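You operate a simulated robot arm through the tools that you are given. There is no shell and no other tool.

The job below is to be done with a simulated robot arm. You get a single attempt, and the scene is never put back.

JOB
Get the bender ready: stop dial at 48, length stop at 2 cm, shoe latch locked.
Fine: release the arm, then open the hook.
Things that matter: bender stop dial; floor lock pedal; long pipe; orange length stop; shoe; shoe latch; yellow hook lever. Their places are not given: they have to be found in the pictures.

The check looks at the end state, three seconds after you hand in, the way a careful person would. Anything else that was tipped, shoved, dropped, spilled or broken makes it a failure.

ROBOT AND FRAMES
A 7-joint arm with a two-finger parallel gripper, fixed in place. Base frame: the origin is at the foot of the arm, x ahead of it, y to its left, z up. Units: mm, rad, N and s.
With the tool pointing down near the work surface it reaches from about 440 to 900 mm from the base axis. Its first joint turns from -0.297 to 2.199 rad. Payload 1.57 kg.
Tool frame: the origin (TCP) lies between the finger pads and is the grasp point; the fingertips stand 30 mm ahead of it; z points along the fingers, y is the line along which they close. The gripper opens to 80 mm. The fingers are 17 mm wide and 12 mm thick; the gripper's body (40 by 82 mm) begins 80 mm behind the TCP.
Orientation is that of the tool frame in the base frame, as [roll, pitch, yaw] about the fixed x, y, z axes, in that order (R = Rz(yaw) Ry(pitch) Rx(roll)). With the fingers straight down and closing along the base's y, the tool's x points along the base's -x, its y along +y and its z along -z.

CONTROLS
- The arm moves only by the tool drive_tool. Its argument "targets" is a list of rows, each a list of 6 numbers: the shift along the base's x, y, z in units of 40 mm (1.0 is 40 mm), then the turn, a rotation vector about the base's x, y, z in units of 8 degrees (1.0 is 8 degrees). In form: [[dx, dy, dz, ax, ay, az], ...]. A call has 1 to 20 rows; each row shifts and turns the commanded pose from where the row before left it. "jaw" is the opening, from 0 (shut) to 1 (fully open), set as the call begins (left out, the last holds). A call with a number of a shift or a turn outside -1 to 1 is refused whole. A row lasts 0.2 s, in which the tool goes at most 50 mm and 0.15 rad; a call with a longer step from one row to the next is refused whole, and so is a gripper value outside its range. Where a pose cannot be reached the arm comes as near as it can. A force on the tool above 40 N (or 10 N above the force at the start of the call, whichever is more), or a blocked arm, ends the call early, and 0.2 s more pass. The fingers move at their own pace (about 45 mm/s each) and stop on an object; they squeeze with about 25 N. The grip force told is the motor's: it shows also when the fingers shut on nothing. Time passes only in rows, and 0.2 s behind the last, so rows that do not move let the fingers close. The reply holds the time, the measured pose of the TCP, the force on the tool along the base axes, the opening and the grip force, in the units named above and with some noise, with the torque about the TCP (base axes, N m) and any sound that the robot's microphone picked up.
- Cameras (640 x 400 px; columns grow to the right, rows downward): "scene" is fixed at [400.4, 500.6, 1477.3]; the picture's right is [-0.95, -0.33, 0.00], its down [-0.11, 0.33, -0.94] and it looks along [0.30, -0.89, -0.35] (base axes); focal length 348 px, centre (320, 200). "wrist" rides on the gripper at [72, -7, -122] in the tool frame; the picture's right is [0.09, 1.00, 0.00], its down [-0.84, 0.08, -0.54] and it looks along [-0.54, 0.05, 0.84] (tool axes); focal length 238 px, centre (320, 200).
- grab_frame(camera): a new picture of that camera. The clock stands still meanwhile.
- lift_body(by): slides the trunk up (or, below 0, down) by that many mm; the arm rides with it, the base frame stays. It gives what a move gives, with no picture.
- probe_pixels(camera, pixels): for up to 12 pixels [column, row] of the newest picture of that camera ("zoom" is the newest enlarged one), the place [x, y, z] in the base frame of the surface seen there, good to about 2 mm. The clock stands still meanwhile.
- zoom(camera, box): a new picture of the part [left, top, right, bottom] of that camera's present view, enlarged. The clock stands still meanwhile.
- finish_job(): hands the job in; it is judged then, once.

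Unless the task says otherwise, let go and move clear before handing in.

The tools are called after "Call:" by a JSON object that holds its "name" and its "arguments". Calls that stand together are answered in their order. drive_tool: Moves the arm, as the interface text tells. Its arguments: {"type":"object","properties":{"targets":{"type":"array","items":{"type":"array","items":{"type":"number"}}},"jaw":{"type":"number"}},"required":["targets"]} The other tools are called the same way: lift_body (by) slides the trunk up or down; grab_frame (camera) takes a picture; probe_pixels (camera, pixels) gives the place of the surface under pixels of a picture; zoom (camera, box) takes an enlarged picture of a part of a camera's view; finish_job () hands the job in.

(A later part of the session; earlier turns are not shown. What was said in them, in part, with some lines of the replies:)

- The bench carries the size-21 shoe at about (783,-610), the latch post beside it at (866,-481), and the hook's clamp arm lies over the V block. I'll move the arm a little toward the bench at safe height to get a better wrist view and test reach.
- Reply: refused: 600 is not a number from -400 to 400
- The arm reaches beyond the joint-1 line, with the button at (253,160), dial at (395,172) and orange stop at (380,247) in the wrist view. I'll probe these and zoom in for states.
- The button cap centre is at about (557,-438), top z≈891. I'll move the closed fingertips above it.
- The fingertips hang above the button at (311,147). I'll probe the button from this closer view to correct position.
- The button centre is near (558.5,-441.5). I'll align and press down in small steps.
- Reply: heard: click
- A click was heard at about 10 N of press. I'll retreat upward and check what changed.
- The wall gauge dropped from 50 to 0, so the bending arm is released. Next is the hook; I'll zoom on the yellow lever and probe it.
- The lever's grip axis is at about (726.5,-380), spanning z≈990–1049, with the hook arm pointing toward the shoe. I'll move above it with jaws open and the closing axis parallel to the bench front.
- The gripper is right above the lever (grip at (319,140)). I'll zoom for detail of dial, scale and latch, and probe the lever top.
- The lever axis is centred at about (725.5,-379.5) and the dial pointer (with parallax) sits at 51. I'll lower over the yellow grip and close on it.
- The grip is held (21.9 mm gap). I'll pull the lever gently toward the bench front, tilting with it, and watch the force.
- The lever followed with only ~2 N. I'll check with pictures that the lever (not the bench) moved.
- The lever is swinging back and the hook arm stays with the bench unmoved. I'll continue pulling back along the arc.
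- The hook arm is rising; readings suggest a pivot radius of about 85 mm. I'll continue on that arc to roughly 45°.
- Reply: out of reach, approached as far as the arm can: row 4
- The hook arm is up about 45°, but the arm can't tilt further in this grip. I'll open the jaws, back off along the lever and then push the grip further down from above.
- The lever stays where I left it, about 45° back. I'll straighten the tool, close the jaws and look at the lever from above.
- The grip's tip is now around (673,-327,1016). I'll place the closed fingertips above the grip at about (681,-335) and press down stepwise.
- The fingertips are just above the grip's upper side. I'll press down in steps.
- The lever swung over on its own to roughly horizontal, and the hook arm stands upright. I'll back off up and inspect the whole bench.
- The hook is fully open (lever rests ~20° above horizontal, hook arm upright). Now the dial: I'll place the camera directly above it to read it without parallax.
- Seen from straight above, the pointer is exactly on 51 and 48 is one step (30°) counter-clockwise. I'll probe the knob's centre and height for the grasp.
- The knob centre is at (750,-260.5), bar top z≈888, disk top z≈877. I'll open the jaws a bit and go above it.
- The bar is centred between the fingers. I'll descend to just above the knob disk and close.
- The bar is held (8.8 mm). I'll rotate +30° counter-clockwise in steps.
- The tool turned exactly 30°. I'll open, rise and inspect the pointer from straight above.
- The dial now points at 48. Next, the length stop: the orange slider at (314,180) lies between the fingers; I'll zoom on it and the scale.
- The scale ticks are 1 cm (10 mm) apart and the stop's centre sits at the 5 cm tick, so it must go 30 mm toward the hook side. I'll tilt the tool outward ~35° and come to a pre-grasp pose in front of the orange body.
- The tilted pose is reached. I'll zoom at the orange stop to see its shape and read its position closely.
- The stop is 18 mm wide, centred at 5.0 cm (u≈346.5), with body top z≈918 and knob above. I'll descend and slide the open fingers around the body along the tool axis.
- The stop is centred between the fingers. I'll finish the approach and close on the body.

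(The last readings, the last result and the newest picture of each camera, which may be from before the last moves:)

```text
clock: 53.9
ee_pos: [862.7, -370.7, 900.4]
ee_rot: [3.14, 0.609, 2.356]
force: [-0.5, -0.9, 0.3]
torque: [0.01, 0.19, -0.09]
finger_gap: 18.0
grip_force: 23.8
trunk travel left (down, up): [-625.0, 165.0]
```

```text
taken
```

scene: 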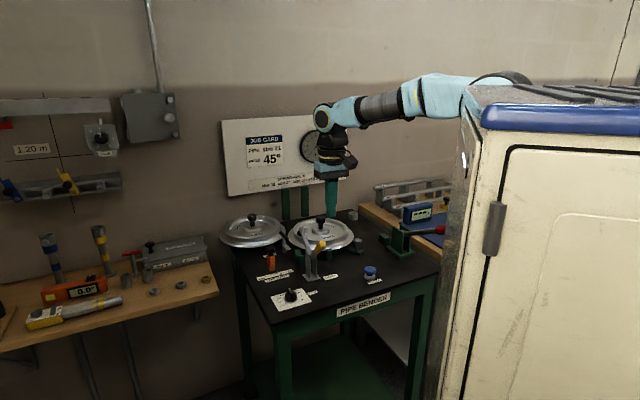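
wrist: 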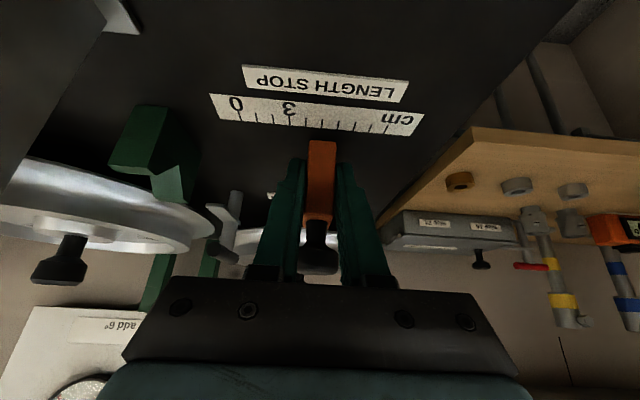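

The stop is held (18.0 mm). I'll slide it 10 mm toward the zero end first and check the force.

Call:
{"name": "drive_tool", "arguments": {"targets": [[-0.088, -0.088, 0, 0, 0, 0], [-0.088, -0.088, 0, 0, 0, 0], [0, 0, 0, 0, 0, 0]]}}

Call:
{"name": "zoom", "arguments": {"camera": "wrist", "box": [200, 50, 440, 200]}}

```text
clock: 54.7
ee_pos: [854.1, -378.6, 901.0]
ee_rot: [3.141, 0.609, 2.354]
force: [5.4, -5.6, -2.3]
torque: [-0.46, -0.25, 0.0]
finger_gap: 17.9
grip_force: 32.4
trunk travel left (down, up): [-625.0, 165.0]
```

```text
2.67 times, centred on (320, 125) of wrist
```

zoom: 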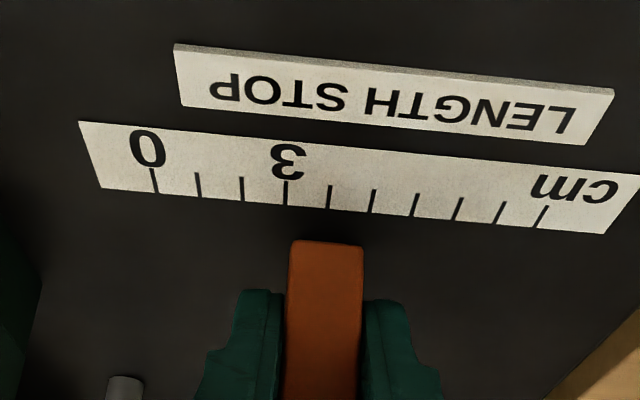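

The stop moved to about 4 cm with low force. I'll continue another 18 mm and check again.

Call:
{"name": "drive_tool", "arguments": {"targets": [[-0.1, -0.1, 0, 0, 0, 0], [-0.1, -0.11, 0, 0, 0, 0], [-0.1, -0.11, 0, 0, 0, 0], [0, 0, 0, 0, 0, 0]]}}

Call:
{"name": "zoom", "arguments": {"camera": "wrist", "box": [200, 50, 440, 200]}}

Call:
{"name": "zoom", "arguments": {"camera": "scene", "box": [230, 210, 330, 290]}}

```text
clock: 55.7
ee_pos: [842.9, -390.1, 901.9]
ee_rot: [3.139, 0.609, 2.355]
force: [10.5, -9.9, -0.6]
torque: [-0.66, -0.41, -0.01]
finger_gap: 18.0
grip_force: 32.0
trunk travel left (down, up): [-625.0, 165.0]
```

```text
2.67 times, centred on (320, 125) of wrist
```

zoom: 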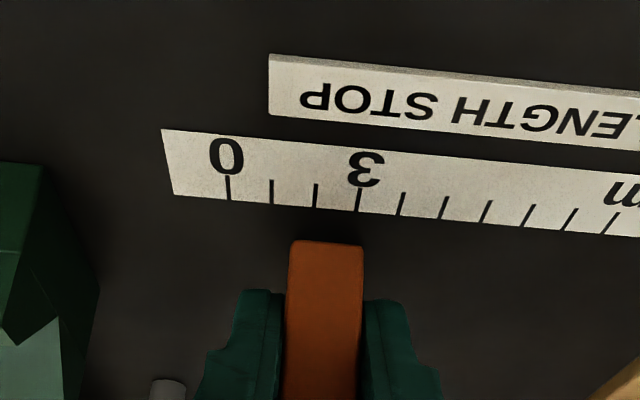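

```text
5.00 times, centred on (280, 250) of scene
```

zoom: 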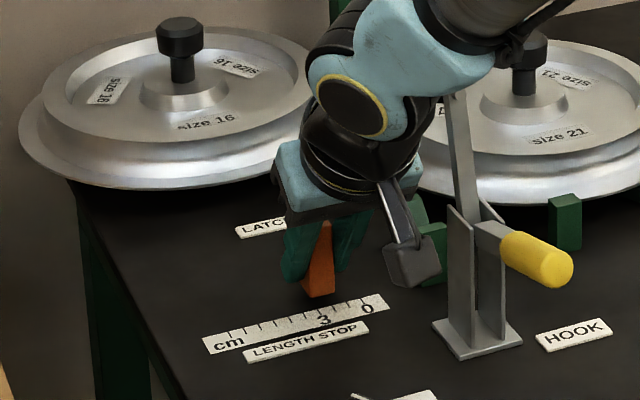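

The stop is now about 2.2–2.3 cm. I'll zoom in tightly to measure the remainder.

Call:
{"name": "zoom", "arguments": {"camera": "wrist", "box": [270, 100, 360, 156]}}

Call:
{"name": "probe_pixels", "arguments": {"camera": "zoom", "pixels": [[305, 160], [390, 170], [250, 290], [330, 290], [400, 290], [225, 150], [475, 180]]}}

```text
7.11 times, centred on (315, 128) of wrist
```

zoom: 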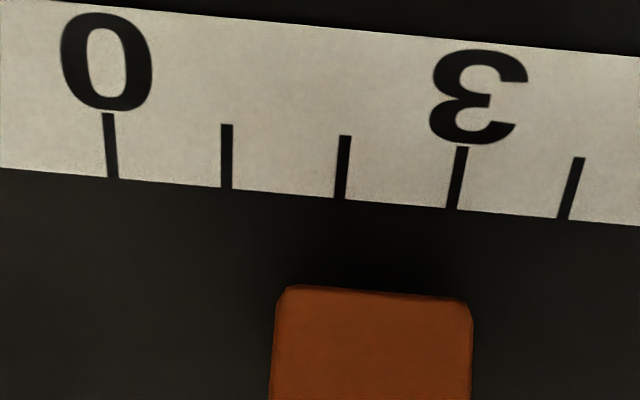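

```text
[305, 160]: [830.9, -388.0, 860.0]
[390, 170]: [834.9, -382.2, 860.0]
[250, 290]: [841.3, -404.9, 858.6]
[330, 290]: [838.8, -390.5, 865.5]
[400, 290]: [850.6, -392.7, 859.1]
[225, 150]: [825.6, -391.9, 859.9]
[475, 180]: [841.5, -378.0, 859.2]
```

The tick lines extended to the stop's front edge put its centre at about 2.3–2.4 cm. I'll move 3 mm more with a small correction relieving the sideways force.

Call:
{"name": "drive_tool", "arguments": {"targets": [[-0.026, -0.08, 0, 0, 0, 0], [0, 0, 0, 0, 0, 0], [0, 0, 0, 0, 0, 0]]}}

Call:
{"name": "zoom", "arguments": {"camera": "wrist", "box": [270, 100, 360, 156]}}

```text
clock: 56.5
ee_pos: [842.5, -393.1, 900.7]
ee_rot: [-3.14, 0.607, 2.357]
force: [-0.9, 4.1, 5.4]
torque: [0.13, 0.19, 0.13]
finger_gap: 17.7
grip_force: 32.2
trunk travel left (down, up): [-625.0, 165.0]
```

```text
7.11 times, centred on (315, 128) of wrist
```

zoom: 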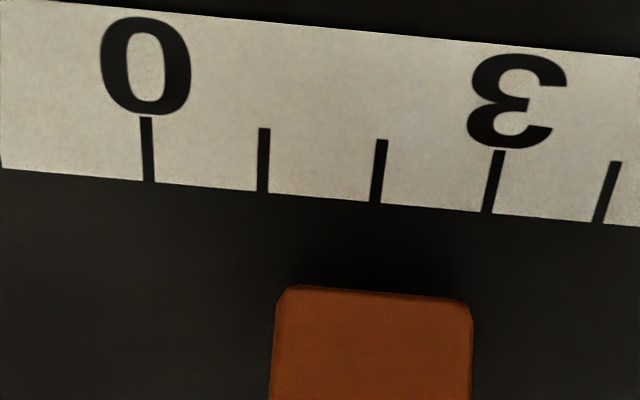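

The centre now reads about 2.08. I'll nudge 0.7 mm further, then release and re-measure.

Call:
{"name": "drive_tool", "arguments": {"targets": [[-0.014, -0.012, 0, 0, 0, 0], [0, 0, 0, 0, 0, 0], [0, 0, 0, 0, 0, 0]]}}

Call:
{"name": "zoom", "arguments": {"camera": "wrist", "box": [270, 100, 360, 156]}}

```text
clock: 57.3
ee_pos: [840.0, -394.8, 901.4]
ee_rot: [-3.141, 0.608, 2.357]
force: [-5.6, 4.7, 6.7]
torque: [0.46, 0.44, -0.04]
finger_gap: 17.6
grip_force: 32.2
trunk travel left (down, up): [-625.0, 165.0]
```

```text
7.11 times, centred on (315, 128) of wrist
```

zoom: 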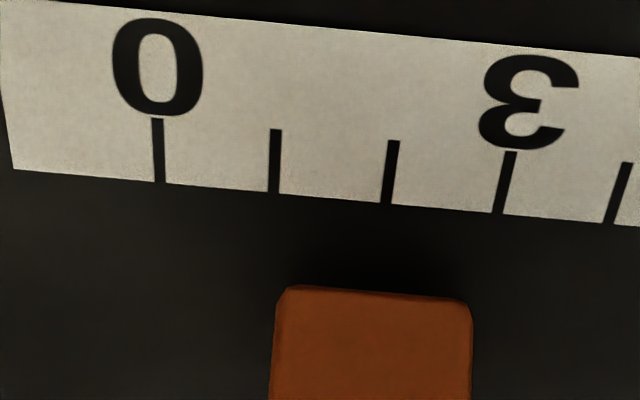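

The stop's centre now lines up with the 2 cm tick within about 0.3 mm. I'll open the jaws and back out along the tool axis.

Call:
{"name": "drive_tool", "arguments": {"targets": [[0, 0, 0, 0, 0, 0], [0, 0, 0, 0, 0, 0], [0, 0, 0, 0, 0, 0]], "jaw": 0.6}}

Call:
{"name": "zoom", "arguments": {"camera": "wrist", "box": [270, 100, 360, 156]}}

Call:
{"name": "drive_tool", "arguments": {"targets": [[-0.2, 0.2, 0.4, 0, 0, 0], [-0.3, 0.3, 0.65, 0, 0, 0], [-0.15, 0.15, 0.9, 0, 0, 0], [0, 0, 0.9, 0, 0, 0], [0, 0, 0, 0, 0, 0]]}}

Call:
{"name": "grab_frame", "arguments": {"camera": "wrist"}}

Call:
{"name": "zoom", "arguments": {"camera": "scene", "box": [230, 210, 330, 290]}}

```text
clock: 58.1
ee_pos: [841.4, -393.8, 901.0]
ee_rot: [3.14, 0.61, 2.358]
force: [-0.1, 0.1, -0.2]
torque: [0.02, -0.02, -0.03]
finger_gap: 48.1
grip_force: 0.1
trunk travel left (down, up): [-625.0, 165.0]
```

```text
7.11 times, centred on (315, 128) of wrist
```

zoom: 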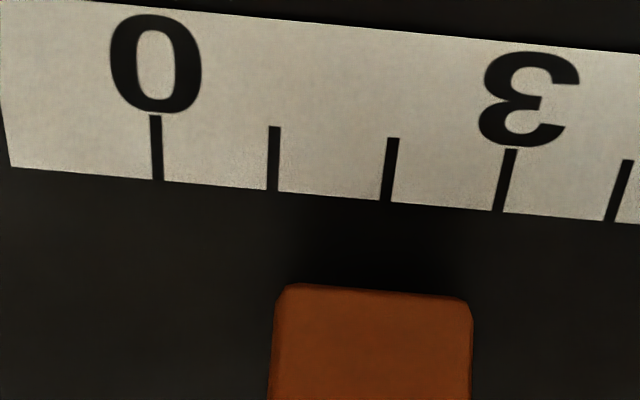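

```text
clock: 59.3
ee_pos: [815.1, -368.5, 1015.2]
ee_rot: [3.141, 0.61, 2.357]
force: [0.3, -0.5, 0.1]
torque: [0.01, 0.01, 0.01]
finger_gap: 48.1
grip_force: 0.1
trunk travel left (down, up): [-625.0, 165.0]
```

```text
taken
```

wrist: 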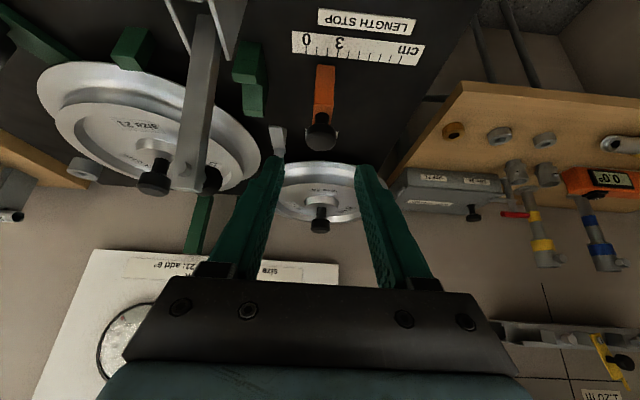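

```text
5.00 times, centred on (280, 250) of scene
```

zoom: 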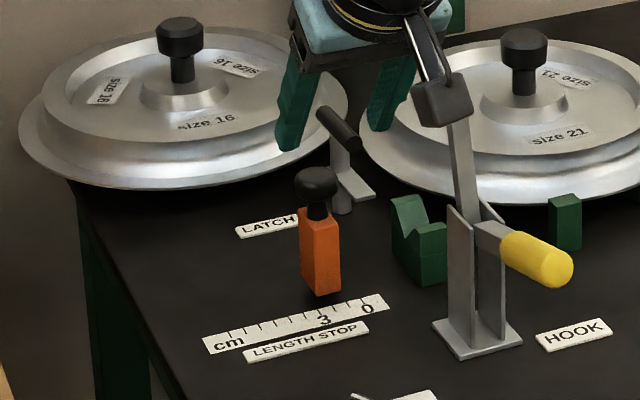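

The stop stands by the 2 cm tick. I'll zoom again to confirm, and inspect the shoe latch area.

Call:
{"name": "zoom", "arguments": {"camera": "wrist", "box": [280, 20, 380, 90]}}

Call:
{"name": "zoom", "arguments": {"camera": "scene", "box": [265, 215, 325, 260]}}

Call:
{"name": "probe_pixels", "arguments": {"camera": "zoom", "pixels": [[150, 110], [180, 130], [205, 150], [190, 190], [200, 250], [205, 280], [230, 260], [250, 275], [215, 235], [240, 290], [165, 115], [300, 240]]}}

```text
5.71 times, centred on (330, 55) of wrist
```

zoom: 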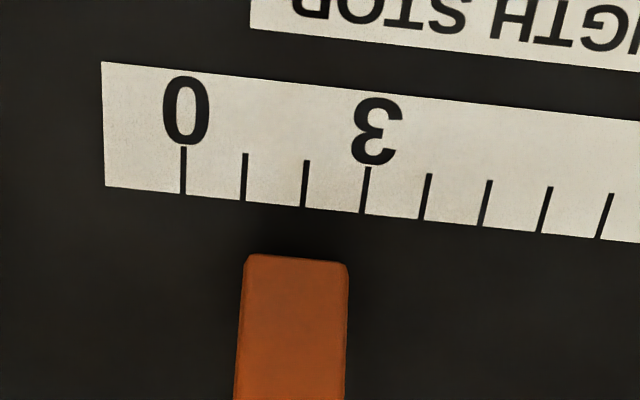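

```text
8.89 times, centred on (295, 238) of scene
```

zoom: 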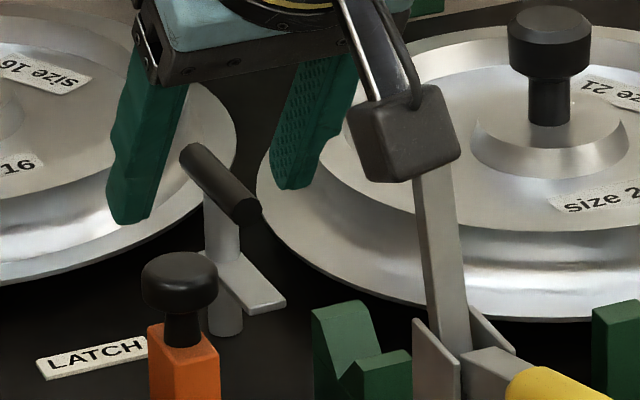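

```text
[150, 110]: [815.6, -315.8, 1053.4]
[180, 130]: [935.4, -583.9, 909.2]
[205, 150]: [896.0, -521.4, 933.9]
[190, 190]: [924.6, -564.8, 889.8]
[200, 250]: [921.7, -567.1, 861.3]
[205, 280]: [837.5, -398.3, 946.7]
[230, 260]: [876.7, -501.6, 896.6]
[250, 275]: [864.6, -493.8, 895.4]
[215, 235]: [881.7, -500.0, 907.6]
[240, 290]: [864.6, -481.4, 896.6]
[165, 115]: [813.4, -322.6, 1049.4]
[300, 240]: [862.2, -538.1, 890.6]
```

The stop reads about 1.9–1.97 cm here. Now I study the latch: post with a plate pointing to the front and a black handle bar pointing back, at about (877,-503).

Call:
{"name": "zoom", "arguments": {"camera": "wrist", "box": [220, 100, 320, 200]}}

Call:
{"name": "zoom", "arguments": {"camera": "scene", "box": [270, 225, 310, 255]}}

```text
4.00 times, centred on (270, 150) of wrist
```

zoom: 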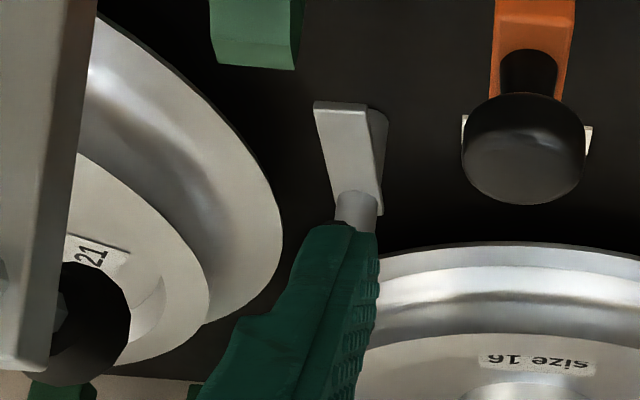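

```text
13.33 times, centred on (290, 240) of scene
```

zoom: 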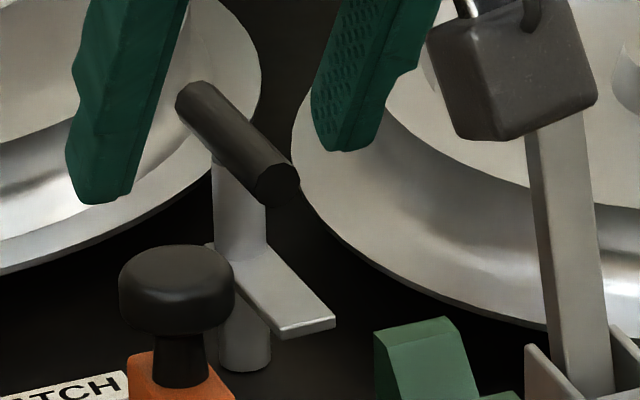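

The handle is a T-bar on the post with the plate beneath pointing forward. I'll close the jaws to clear the view and take measurements.

Call:
{"name": "drive_tool", "arguments": {"targets": [[0, 0, 0.5, 0, 0, 0], [0, 0, 0, 0, 0, 0], [0, 0, 0, 0, 0, 0]], "jaw": 0}}

Call:
{"name": "zoom", "arguments": {"camera": "wrist", "box": [220, 70, 330, 180]}}

Call:
{"name": "grab_frame", "arguments": {"camera": "wrist"}}

```text
clock: 60.1
ee_pos: [814.9, -369.5, 1035.9]
ee_rot: [-3.141, 0.608, 2.357]
force: [0.8, 0.9, -0.1]
torque: [0.02, 0.03, 0.0]
finger_gap: 0.1
grip_force: 11.9
trunk travel left (down, up): [-625.0, 165.0]
```

```text
3.64 times, centred on (275, 125) of wrist
```

zoom: 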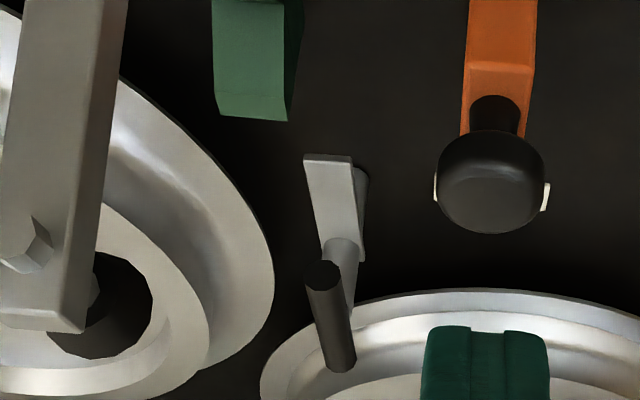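

```text
taken
```

wrist: 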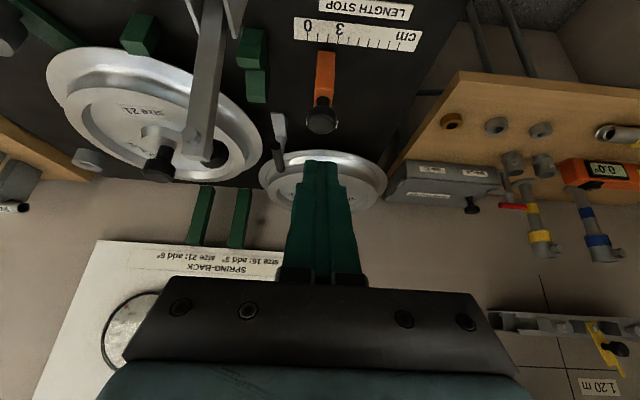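

I'll probe the latch features from this clear view.

Call:
{"name": "zoom", "arguments": {"camera": "wrist", "box": [220, 70, 330, 180]}}

Call:
{"name": "probe_pixels", "arguments": {"camera": "zoom", "pixels": [[328, 165], [310, 165], [348, 165], [335, 210], [343, 252], [323, 270], [328, 295], [335, 325], [342, 362], [262, 290], [240, 250], [360, 200]]}}

Call:
{"name": "probe_pixels", "arguments": {"camera": "zoom", "pixels": [[270, 370], [300, 350], [250, 120], [60, 310], [40, 240], [20, 150], [100, 300], [200, 250], [220, 330], [400, 300], [380, 310], [355, 290]]}}

```text
3.64 times, centred on (275, 125) of wrist
```

zoom: 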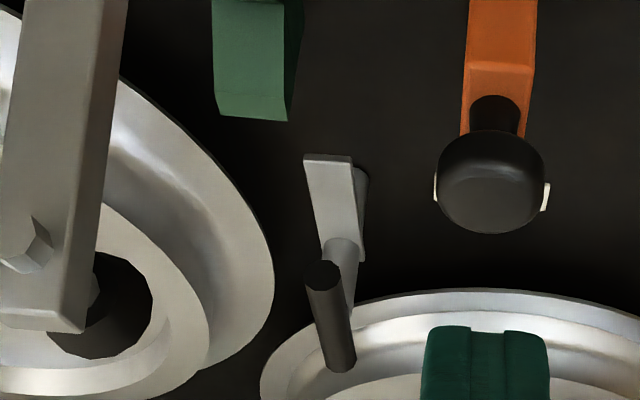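

```text
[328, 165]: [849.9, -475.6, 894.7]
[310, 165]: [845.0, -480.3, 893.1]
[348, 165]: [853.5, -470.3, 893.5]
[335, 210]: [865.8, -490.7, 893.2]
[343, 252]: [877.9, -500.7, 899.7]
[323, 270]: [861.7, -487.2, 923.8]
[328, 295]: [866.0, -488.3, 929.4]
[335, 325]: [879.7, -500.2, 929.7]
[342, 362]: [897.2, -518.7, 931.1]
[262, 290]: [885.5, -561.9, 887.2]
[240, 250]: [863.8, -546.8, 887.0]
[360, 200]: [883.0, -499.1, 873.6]
```

```text
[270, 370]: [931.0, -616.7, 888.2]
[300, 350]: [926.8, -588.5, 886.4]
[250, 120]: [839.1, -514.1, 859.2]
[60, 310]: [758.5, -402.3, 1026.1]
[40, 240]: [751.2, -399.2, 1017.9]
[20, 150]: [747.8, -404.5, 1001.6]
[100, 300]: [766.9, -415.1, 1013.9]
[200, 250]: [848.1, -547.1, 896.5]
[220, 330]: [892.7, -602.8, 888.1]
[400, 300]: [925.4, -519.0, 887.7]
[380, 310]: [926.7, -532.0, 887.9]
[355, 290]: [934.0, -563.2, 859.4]
```

The T-bar is centred at about (880.5,-503.5), z≈924, with the locking plate pointing to the bench front; it must turn 90° counter-clockwise so the plate covers the size-21 shoe's flange. I'll yaw the tilted tool so the camera stays clear of the hook, and approach above the latch.

Call:
{"name": "drive_tool", "arguments": {"targets": [[0.35, -0.35, -0.1, 0, 0, -0.94], [0.35, -0.35, -0.1, 0, 0, -0.94], [0.35, -0.35, -0.1, 0, 0, -0.94], [0.35, -0.35, -0.1, 0, 0, -0.93], [0, 0, 0, 0, 0, 0]]}}

Call:
{"name": "grab_frame", "arguments": {"camera": "wrist"}}

Call:
{"name": "zoom", "arguments": {"camera": "scene", "box": [220, 190, 340, 290]}}

```text
clock: 61.3
ee_pos: [869.4, -422.0, 1017.9]
ee_rot: [3.141, 0.609, 1.83]
force: [-0.1, 0.0, -0.7]
torque: [-0.02, -0.01, 0.0]
finger_gap: 0.1
grip_force: 21.0
trunk travel left (down, up): [-625.0, 165.0]
```

```text
taken
```

wrist: 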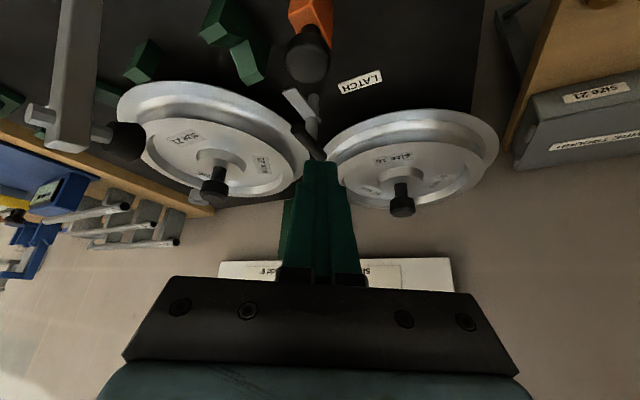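

```text
4.00 times, centred on (280, 240) of scene
```

zoom: 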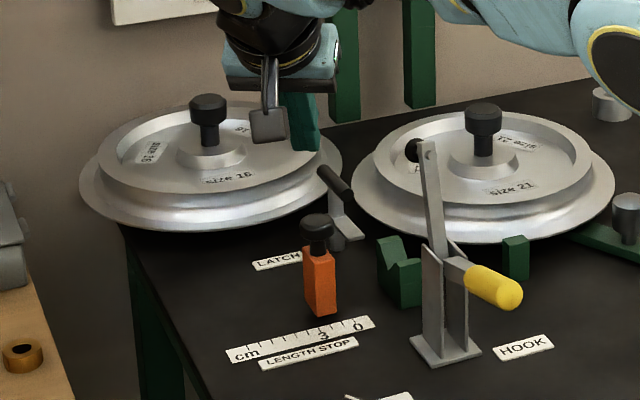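

The pose is reached. I'll check the arm's links relative to the bench with a full scene view before lowering.

Call:
{"name": "grab_frame", "arguments": {"camera": "scene"}}

Call:
{"name": "zoom", "arguments": {"camera": "wrist", "box": [250, 60, 390, 180]}}

Call:
{"name": "probe_pixels", "arguments": {"camera": "scene", "pixels": [[375, 207], [350, 190], [400, 170], [330, 185], [420, 150], [290, 200]]}}

```text
taken
```

scene: 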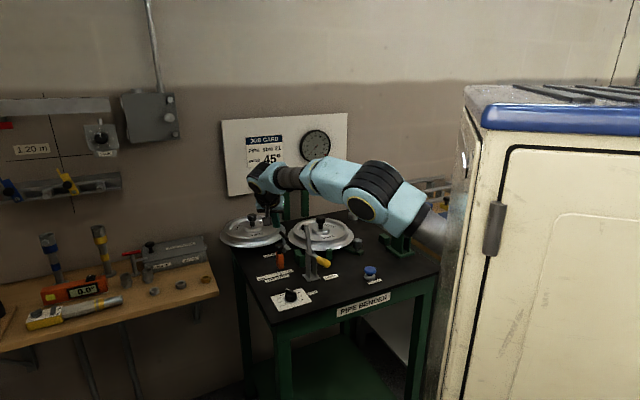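

```text
3.33 times, centred on (320, 120) of wrist
```

zoom: 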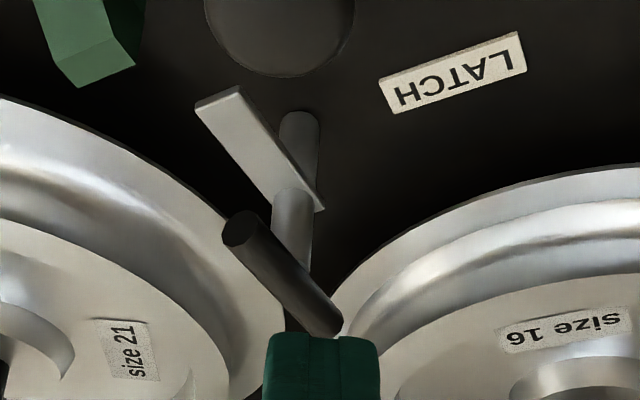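

```text
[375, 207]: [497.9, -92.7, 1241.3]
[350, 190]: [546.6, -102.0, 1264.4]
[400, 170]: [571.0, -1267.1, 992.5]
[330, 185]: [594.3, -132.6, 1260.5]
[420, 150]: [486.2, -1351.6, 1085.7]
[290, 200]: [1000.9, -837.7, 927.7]
```

The arm's links are well above the bench. I'll lower the fingertip beside the T-bar's near end, on its left side.

Call:
{"name": "drive_tool", "arguments": {"targets": [[0.125, -0.35, -0.9, 0, 0, 0], [0.125, -0.35, -0.9, 0, 0, 0], [0, 0, -0.2, 0, 0, 0], [0, 0, 0, 0, 0, 0]]}}

Call:
{"name": "grab_frame", "arguments": {"camera": "wrist"}}

Call:
{"name": "zoom", "arguments": {"camera": "scene", "box": [250, 205, 330, 265]}}

```text
clock: 62.3
ee_pos: [879.0, -453.2, 938.8]
ee_rot: [-3.141, 0.609, 1.832]
force: [0.1, 0.0, 0.4]
torque: [0.0, -0.07, 0.04]
finger_gap: 0.0
grip_force: 21.5
trunk travel left (down, up): [-625.0, 165.0]
```

```text
taken
```

wrist: 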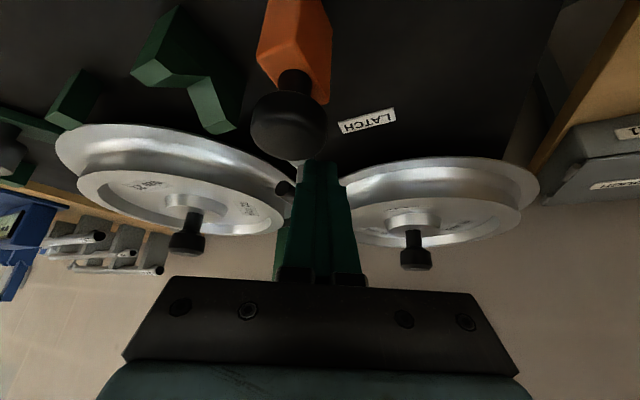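

```text
6.67 times, centred on (290, 235) of scene
```

zoom: 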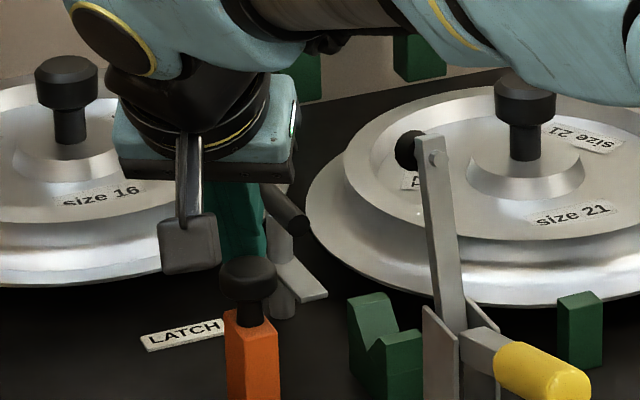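

The fingertip is next to the T-bar's near end. I'll push it toward the shoe side in small steps.

Call:
{"name": "drive_tool", "arguments": {"targets": [[-0.07, -0.07, 0, 0, 0, 0], [-0.07, -0.07, 0, 0, 0, 0], [-0.07, -0.07, 0, 0, 0, 0], [-0.07, -0.07, 0, 0, 0, 0], [0, 0, 0, 0, 0, 0]]}}

Call:
{"name": "zoom", "arguments": {"camera": "scene", "box": [250, 205, 330, 265]}}

```text
clock: 63.5
ee_pos: [868.8, -461.7, 938.3]
ee_rot: [3.14, 0.61, 1.832]
force: [-0.1, 2.3, -1.1]
torque: [0.04, -0.03, -0.02]
finger_gap: 0.0
grip_force: 21.2
trunk travel left (down, up): [-625.0, 165.0]
```

```text
6.67 times, centred on (290, 235) of scene
```

zoom: 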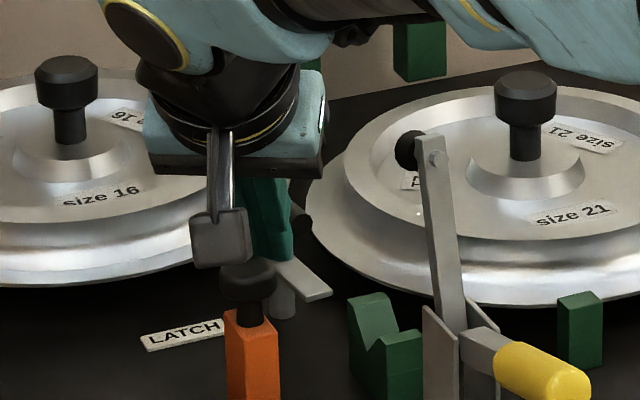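

Force is still low (~2 N) and the plate has begun to turn slightly. I'll keep pushing.

Call:
{"name": "drive_tool", "arguments": {"targets": [[-0.07, -0.07, 0, 0, 0, 0], [-0.07, -0.07, 0, 0, 0, 0], [-0.07, -0.07, 0, 0, 0, 0], [0, 0, 0, 0, 0, 0]]}}

Call:
{"name": "zoom", "arguments": {"camera": "scene", "box": [250, 205, 330, 265]}}

Call:
{"name": "grab_frame", "arguments": {"camera": "wrist"}}

```text
clock: 64.5
ee_pos: [860.5, -472.2, 938.0]
ee_rot: [3.14, 0.609, 1.834]
force: [0.6, 0.1, -0.8]
torque: [0.06, -0.02, 0.01]
finger_gap: 0.3
grip_force: 21.3
trunk travel left (down, up): [-625.0, 165.0]
```

```text
6.67 times, centred on (290, 235) of scene
```

zoom: 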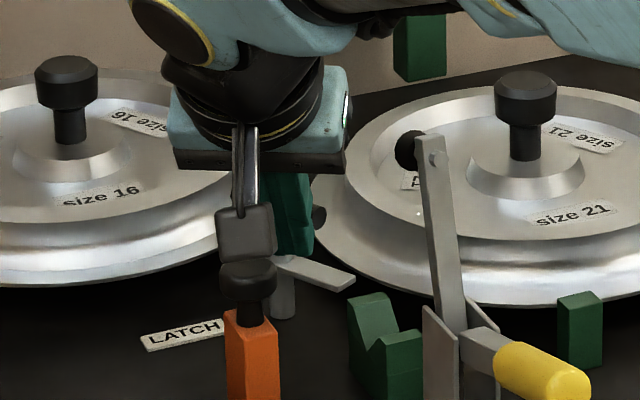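

```text
taken
```

wrist: 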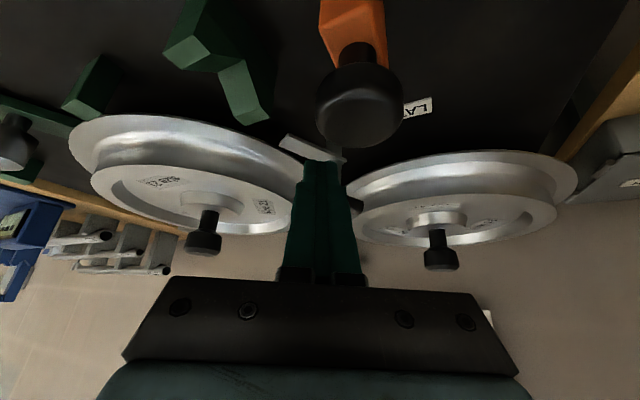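

The plate is rotating toward the shoe (about halfway). I'll continue the push along the arc, now in -y.

Call:
{"name": "drive_tool", "arguments": {"targets": [[-0.03, -0.1, 0, 0, 0, 0], [-0.03, -0.1, 0, 0, 0, 0], [-0.03, -0.1, 0, 0, 0, 0], [0, 0, 0, 0, 0, 0]]}}

Call:
{"name": "zoom", "arguments": {"camera": "scene", "box": [250, 205, 330, 265]}}

Call:
{"name": "grab_frame", "arguments": {"camera": "wrist"}}

```text
clock: 65.5
ee_pos: [856.5, -483.4, 938.5]
ee_rot: [-3.141, 0.608, 1.834]
force: [0.1, 3.1, -3.0]
torque: [0.09, -0.04, 0.03]
finger_gap: 0.0
grip_force: 21.7
trunk travel left (down, up): [-625.0, 165.0]
```

```text
6.67 times, centred on (290, 235) of scene
```

zoom: 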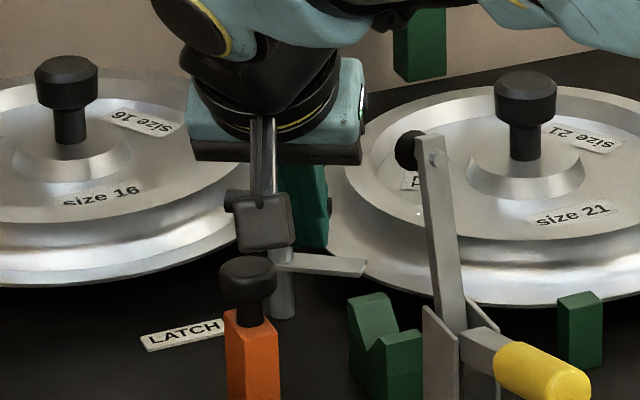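

```text
taken
```

wrist: 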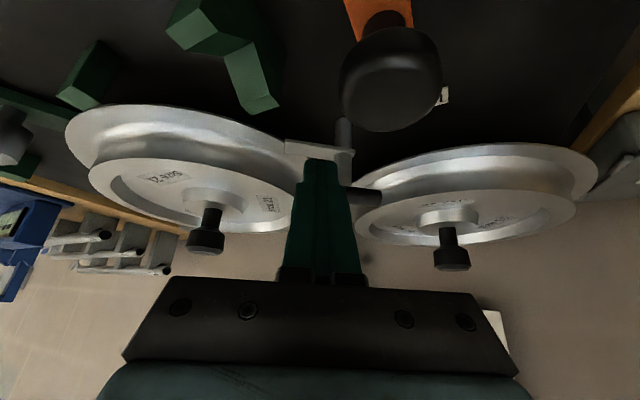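

The plate is close to the flange. I'll continue along the bar's front to complete the quarter turn.

Call:
{"name": "drive_tool", "arguments": {"targets": [[-0.07, -0.085, 0, 0, 0, 0], [-0.07, -0.085, 0, 0, 0, 0], [-0.07, -0.085, 0, 0, 0, 0], [0, 0, 0, 0, 0, 0]]}}

Call:
{"name": "zoom", "arguments": {"camera": "scene", "box": [250, 205, 330, 265]}}

Call:
{"name": "grab_frame", "arguments": {"camera": "wrist"}}

```text
clock: 66.5
ee_pos: [847.9, -493.6, 938.5]
ee_rot: [3.141, 0.611, 1.835]
force: [-0.5, 1.2, 0.8]
torque: [0.01, -0.01, 0.04]
finger_gap: 0.0
grip_force: 21.2
trunk travel left (down, up): [-625.0, 165.0]
```

```text
6.67 times, centred on (290, 235) of scene
```

zoom: 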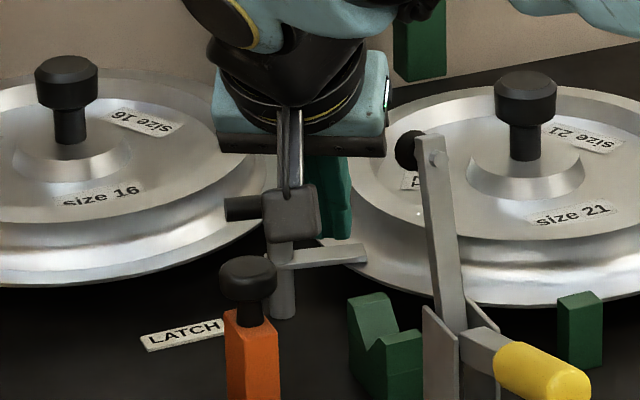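

```text
taken
```

wrist: 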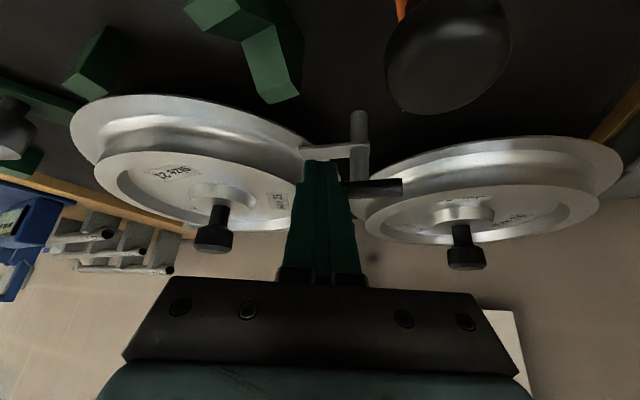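

The plate is nearly parallel to the bench front (~80°). I'll finish with a gentle push toward the back until it meets its stop.

Call:
{"name": "drive_tool", "arguments": {"targets": [[-0.07, -0.08, 0, 0, 0, 0], [0.03, -0.05, 0, 0, 0, 0], [0.03, -0.05, 0, 0, 0, 0], [0, 0, 0, 0, 0, 0]]}}

Call:
{"name": "zoom", "arguments": {"camera": "scene", "box": [250, 205, 330, 265]}}

Call:
{"name": "grab_frame", "arguments": {"camera": "wrist"}}

```text
clock: 67.5
ee_pos: [847.3, -500.8, 938.0]
ee_rot: [-3.141, 0.609, 1.831]
force: [-2.4, 4.9, 0.2]
torque: [0.09, 0.08, 0.0]
finger_gap: 0.0
grip_force: 21.1
trunk travel left (down, up): [-625.0, 165.0]
```

```text
6.67 times, centred on (290, 235) of scene
```

zoom: 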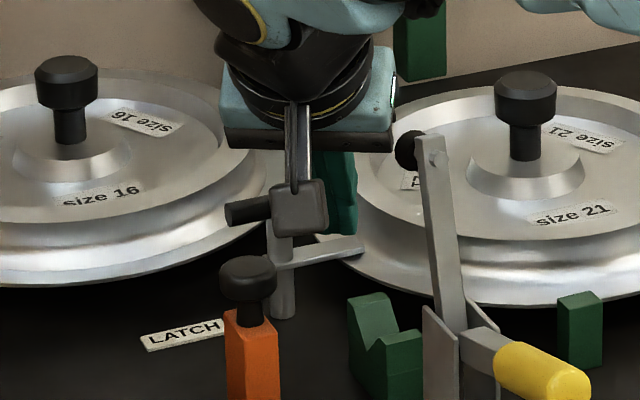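

```text
taken
```

wrist: 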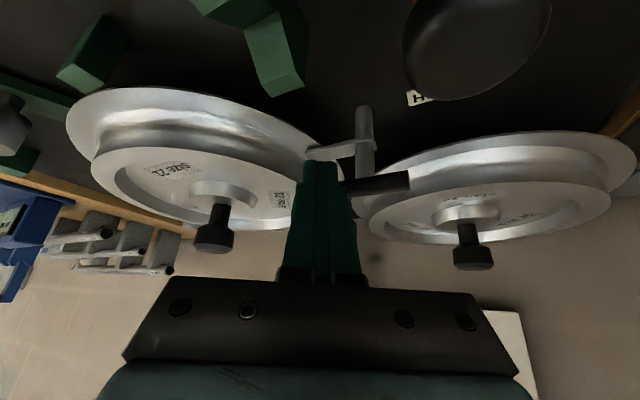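

The plate now lies over the flange at nearly 90°. I'll push a little more to confirm the end stop.

Call:
{"name": "drive_tool", "arguments": {"targets": [[0.04, -0.05, 0, 0, 0, 0], [0.04, -0.05, 0, 0, 0, 0], [0, 0, 0, 0, 0, 0]]}}

Call:
{"name": "zoom", "arguments": {"camera": "scene", "box": [250, 205, 330, 265]}}

```text
clock: 68.2
ee_pos: [849.6, -502.0, 936.5]
ee_rot: [-3.135, 0.601, 1.832]
force: [-8.0, 9.4, 1.1]
torque: [0.11, 0.09, 0.0]
finger_gap: 0.1
grip_force: 21.5
trunk travel left (down, up): [-625.0, 165.0]
stopped in row 3: the force on the tool passed its limit at 44 N (the readings are from after the stop); the commanded pose is now the measured one
```

```text
6.67 times, centred on (290, 235) of scene
```

zoom: 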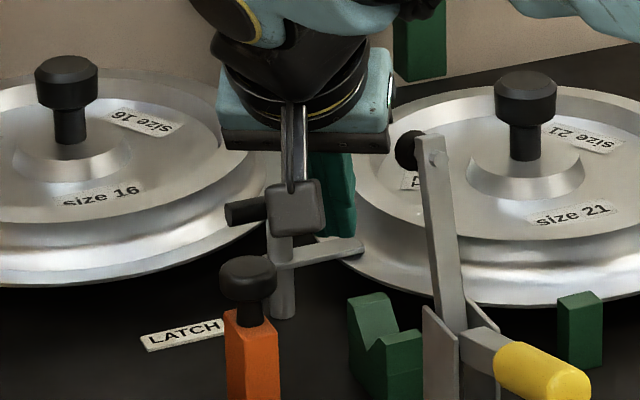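

The latch hit its hard end stop (44 N), so it is fully turned. I'll back off gently and go up, then check everything.

Call:
{"name": "drive_tool", "arguments": {"targets": [[-0.15, 0.2, 0, 0, 0, 0], [-0.05, 0.3, 0.3, 0, 0, 0], [0, 0.2, 0.9, 0, 0, 0], [0, 0, 0.9, 0, 0, 0], [0, 0, 0.9, 0, 0, 0], [0, 0, 0, 0, 0, 0]]}}

Call:
{"name": "grab_frame", "arguments": {"camera": "wrist"}}

Call:
{"name": "zoom", "arguments": {"camera": "scene", "box": [220, 200, 440, 330]}}

Call:
{"name": "zoom", "arguments": {"camera": "scene", "box": [250, 205, 330, 265]}}

```text
clock: 69.5
ee_pos: [842.0, -475.8, 1059.3]
ee_rot: [-3.134, 0.602, 1.833]
force: [-0.2, -0.3, -1.1]
torque: [-0.02, -0.02, -0.02]
finger_gap: 0.2
grip_force: 21.5
trunk travel left (down, up): [-625.0, 165.0]
```

```text
taken
```

wrist: 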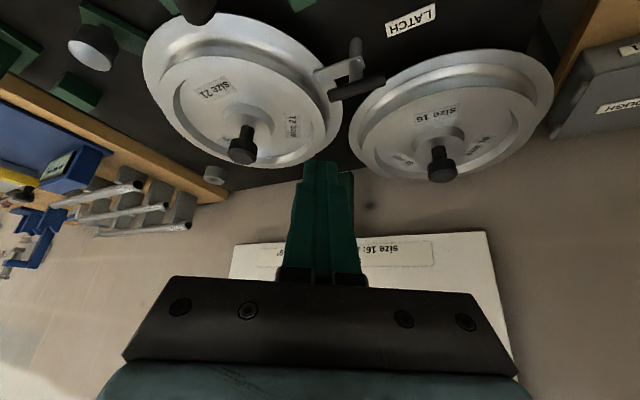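

```text
2.91 times, centred on (330, 265) of scene
```

zoom: 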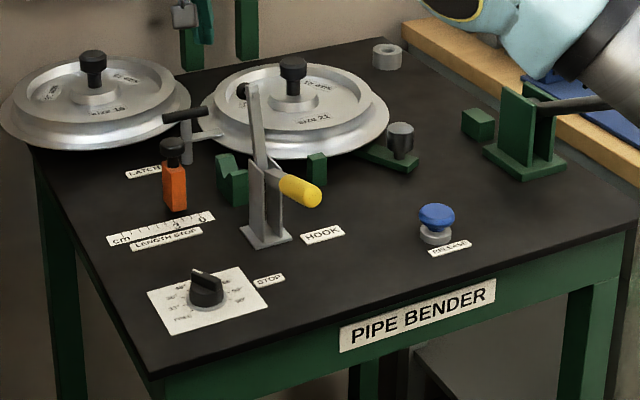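

```text
6.67 times, centred on (290, 235) of scene
```

zoom: 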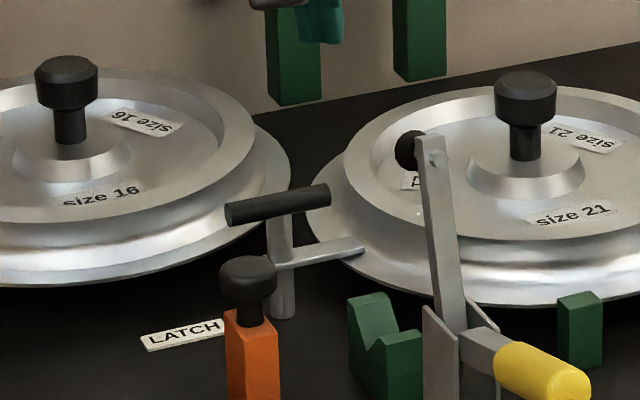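

The latch plate now covers the size-21 flange and the bench pixels are unchanged. I'll straighten the tool and take an aligned top view to re-check the length stop, dial and hook.

Call:
{"name": "drive_tool", "arguments": {"targets": [[-0.1, 0.5, 0.5, 0, 0, 0.94], [-0.1, 0.7, 0.3, 0, 0, 0.94], [-0.13, 0.7, 0, 0, 0, 0.94], [-0.13, 0.7, 0, 0, 0, 0.93], [0, 0.17, 0, 0.61, 0.61, 0], [0, 0, 0, 0.61, 0.61, 0], [0, 0, 0, 0.61, 0.61, 0], [0, 0, 0, 0.61, 0.61, 0], [0, 0, 0, 0.6, 0.6, 0], [0, 0, 0, 0, 0, 0]]}}

Call:
{"name": "grab_frame", "arguments": {"camera": "wrist"}}

Call:
{"name": "zoom", "arguments": {"camera": "wrist", "box": [270, 90, 370, 160]}}

Call:
{"name": "grab_frame", "arguments": {"camera": "scene"}}

```text
clock: 71.8
ee_pos: [824.3, -363.6, 1088.1]
ee_rot: [-3.137, 0.0, 2.355]
force: [1.0, 0.0, -0.1]
torque: [0.03, 0.0, 0.02]
finger_gap: 0.1
grip_force: 21.1
trunk travel left (down, up): [-625.0, 165.0]
```

```text
taken
```

wrist: 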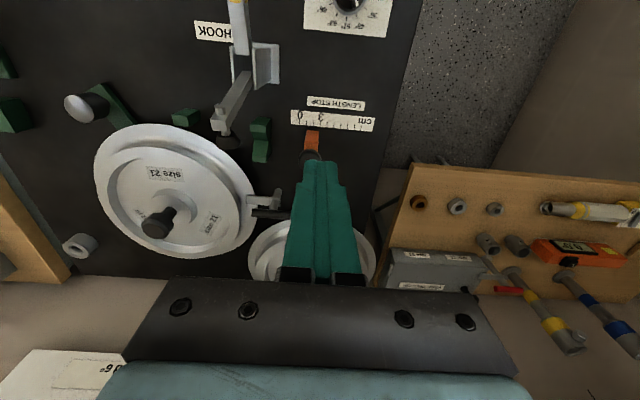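

```text
5.71 times, centred on (320, 125) of wrist
```

zoom: 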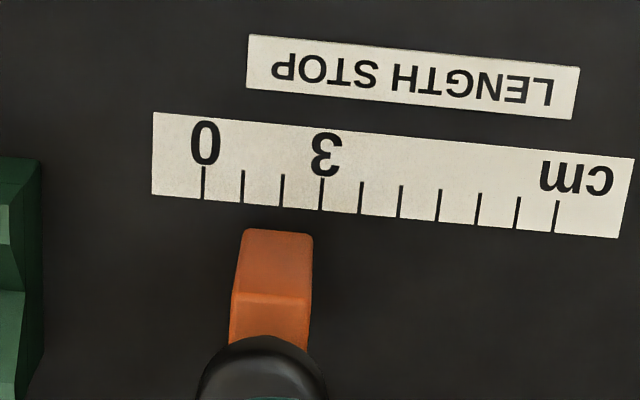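

```text
taken
```

scene: 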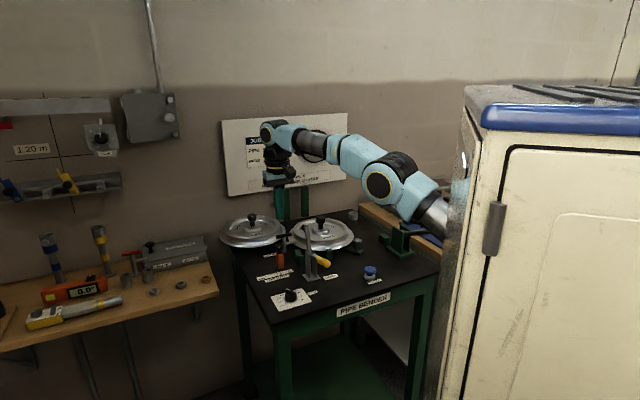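

The stop's centre reads 1.96–2.0 cm at the 2 tick in the aligned view. I'll retreat up and away from the bench, then do a final inspection.

Call:
{"name": "drive_tool", "arguments": {"targets": [[0, 0, 0.9, 0, 0, 0], [0, 0, 0.9, 0, 0, 0], [-0.5, 0.6, 0.5, 0, 0, 0], [-0.6, 0.7, 0, 0, 0, 0], [-0.6, 0.7, 0, 0, 0, 0], [-0.6, 0.7, 0, 0, 0, 0], [-0.6, 0.7, 0, 0, 0, 0], [-0.6, 0.7, 0, 0, 0, 0], [-0.6, 0.7, 0, 0, 0, 0], [0, 0, 0, 0, 0, 0]]}}

Call:
{"name": "grab_frame", "arguments": {"camera": "wrist"}}

Call:
{"name": "zoom", "arguments": {"camera": "scene", "box": [220, 110, 440, 330]}}

Call:
{"name": "zoom", "arguments": {"camera": "scene", "box": [250, 205, 340, 310]}}

Call:
{"name": "zoom", "arguments": {"camera": "scene", "box": [280, 115, 350, 175]}}

```text
clock: 74.0
ee_pos: [648.0, -169.6, 1166.3]
ee_rot: [-3.137, 0.001, 2.355]
force: [-0.2, 0.3, 0.4]
torque: [0.01, 0.01, 0.01]
finger_gap: 0.1
grip_force: 21.2
out of reach, approached as far as the arm can: row 1, 2
trunk travel left (down, up): [-625.0, 165.0]
```

```text
taken
```

wrist: 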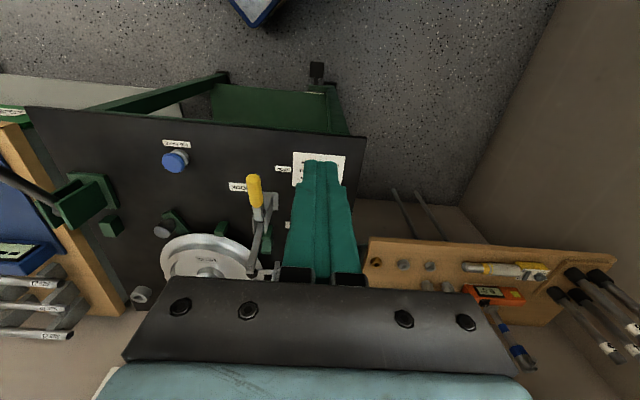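

```text
1.82 times, centred on (330, 220) of scene
```

zoom: 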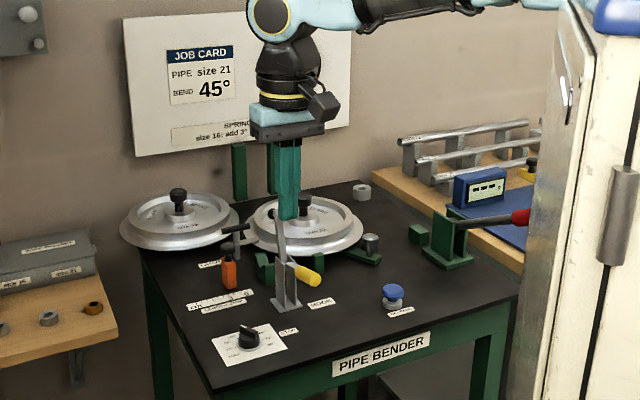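

```text
3.81 times, centred on (295, 258) of scene
```

zoom: 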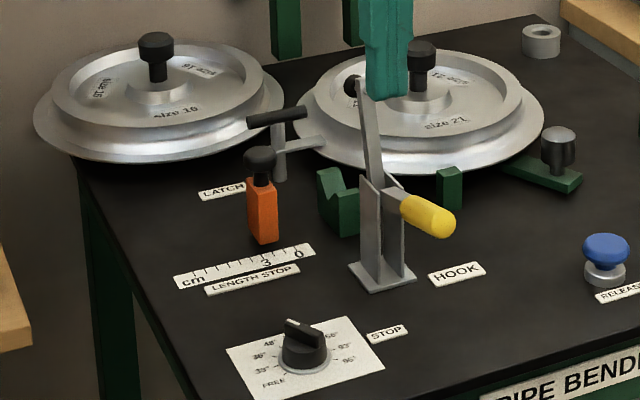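

```text
6.67 times, centred on (315, 145) of scene
```

zoom: 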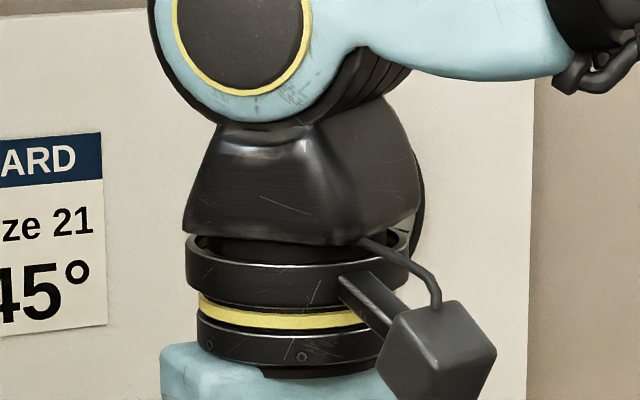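

Everything looks set: dial at 48, stop at 2, latch over the flange, hook open. I'll move further clear, check the gauge, and verify that the bench has not shifted.

Call:
{"name": "drive_tool", "arguments": {"targets": [[-0.4, 0.8, 0.3, 0, 0, 0], [-0.4, 0.8, 0.3, 0, 0, 0], [-0.3, 0.8, 0, 0, 0, 0], [0, 0.8, 0, 0, 0, 0], [0, 0, 0, 0, 0, 0]]}}

Call:
{"name": "grab_frame", "arguments": {"camera": "scene"}}

Call:
{"name": "probe_pixels", "arguments": {"camera": "scene", "pixels": [[370, 270], [345, 295], [340, 310], [386, 296], [275, 322], [436, 272], [285, 370], [398, 245], [319, 220], [430, 190]]}}

Call:
{"name": "zoom", "arguments": {"camera": "scene", "box": [280, 115, 350, 175]}}

Call:
{"name": "zoom", "arguments": {"camera": "scene", "box": [220, 200, 440, 330]}}

Call:
{"name": "zoom", "arguments": {"camera": "scene", "box": [260, 270, 330, 315]}}

```text
clock: 75.2
ee_pos: [603.3, -41.0, 1187.3]
ee_rot: [-3.134, 0.002, 2.356]
force: [0.1, 0.6, 0.5]
torque: [0.04, 0.01, 0.01]
finger_gap: 0.0
grip_force: 21.0
trunk travel left (down, up): [-625.0, 165.0]
```

```text
taken
```

scene: 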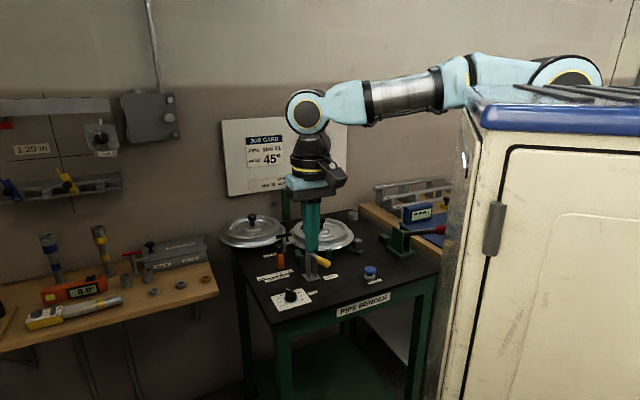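

```text
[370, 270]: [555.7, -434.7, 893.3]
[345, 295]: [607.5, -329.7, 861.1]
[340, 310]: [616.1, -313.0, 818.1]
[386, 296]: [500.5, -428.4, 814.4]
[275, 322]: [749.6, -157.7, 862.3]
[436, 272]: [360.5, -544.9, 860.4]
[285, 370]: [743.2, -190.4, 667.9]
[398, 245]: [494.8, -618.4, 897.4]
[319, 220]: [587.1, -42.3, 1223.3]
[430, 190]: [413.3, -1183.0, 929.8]
```

```text
6.67 times, centred on (315, 145) of scene
```

zoom: 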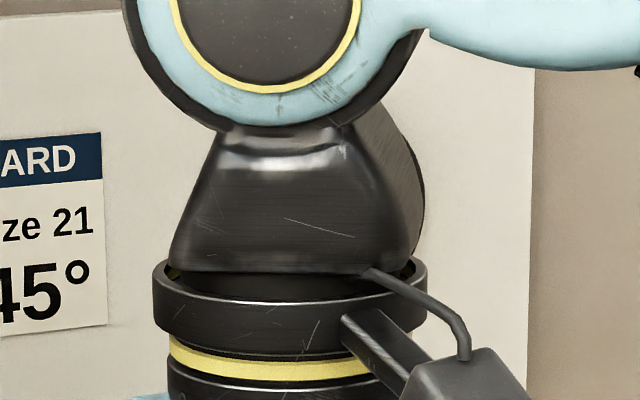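

```text
2.91 times, centred on (330, 265) of scene
```

zoom: 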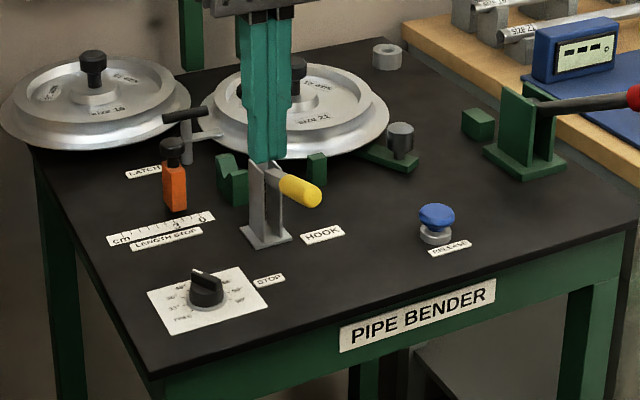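

```text
8.89 times, centred on (295, 292) of scene
```

zoom: 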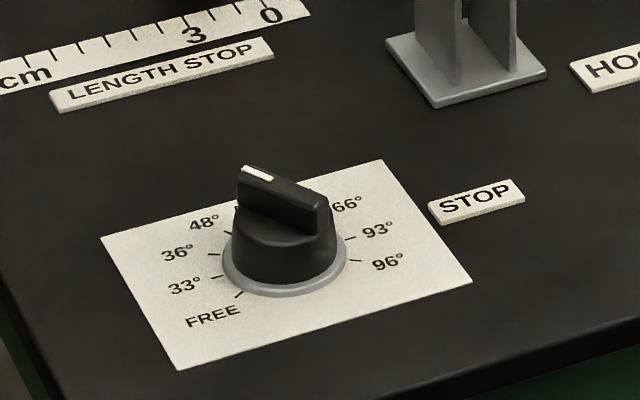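

The bench probes match the starting values within about 2 mm. The dial is on 48, the stop is at 2 cm, the latch plate is over the size-21 flange, the bending-arm roller is in its released position and the hook is open. The gripper is clear and holding nothing, so I'm handing in.

Call:
{"name": "finish_job", "arguments": {}}

```text
The job is handed in.
```

The bender is set up as asked, and the job is handed in. The result of the check hasn't come back yet.

- **Arm:** I pressed RELEASE first. It clicked, and the wall gauge dropped from 50 to 0.
- **Hook:** I then pulled the yellow lever back. It swung over to rest, and the hook arm now stands upright.
- **Stop dial:** I turned it one step, from 51 to 48, and confirmed it from straight above.
- **Length stop:** I slid it from 5 cm to the 2 cm mark. The most accurate view reads about 1.96 cm.
- **Shoe latch:** I turned it about 90° to its hard end stop, so the plate sits over the flange of the size 21 shoe. The last push briefly reached 44 N.

The bench did not shift: fixed points on it match their starting positions to within about 2 mm. I left the floor lock pedal, the pipes and the size 16 shoe alone.

The job card on the wall says size 21 pipe at 45°, and the spring-back chart adds 6° for size 21. That gives 51, which is where the dial was before. I set 48 because your instruction was explicit.
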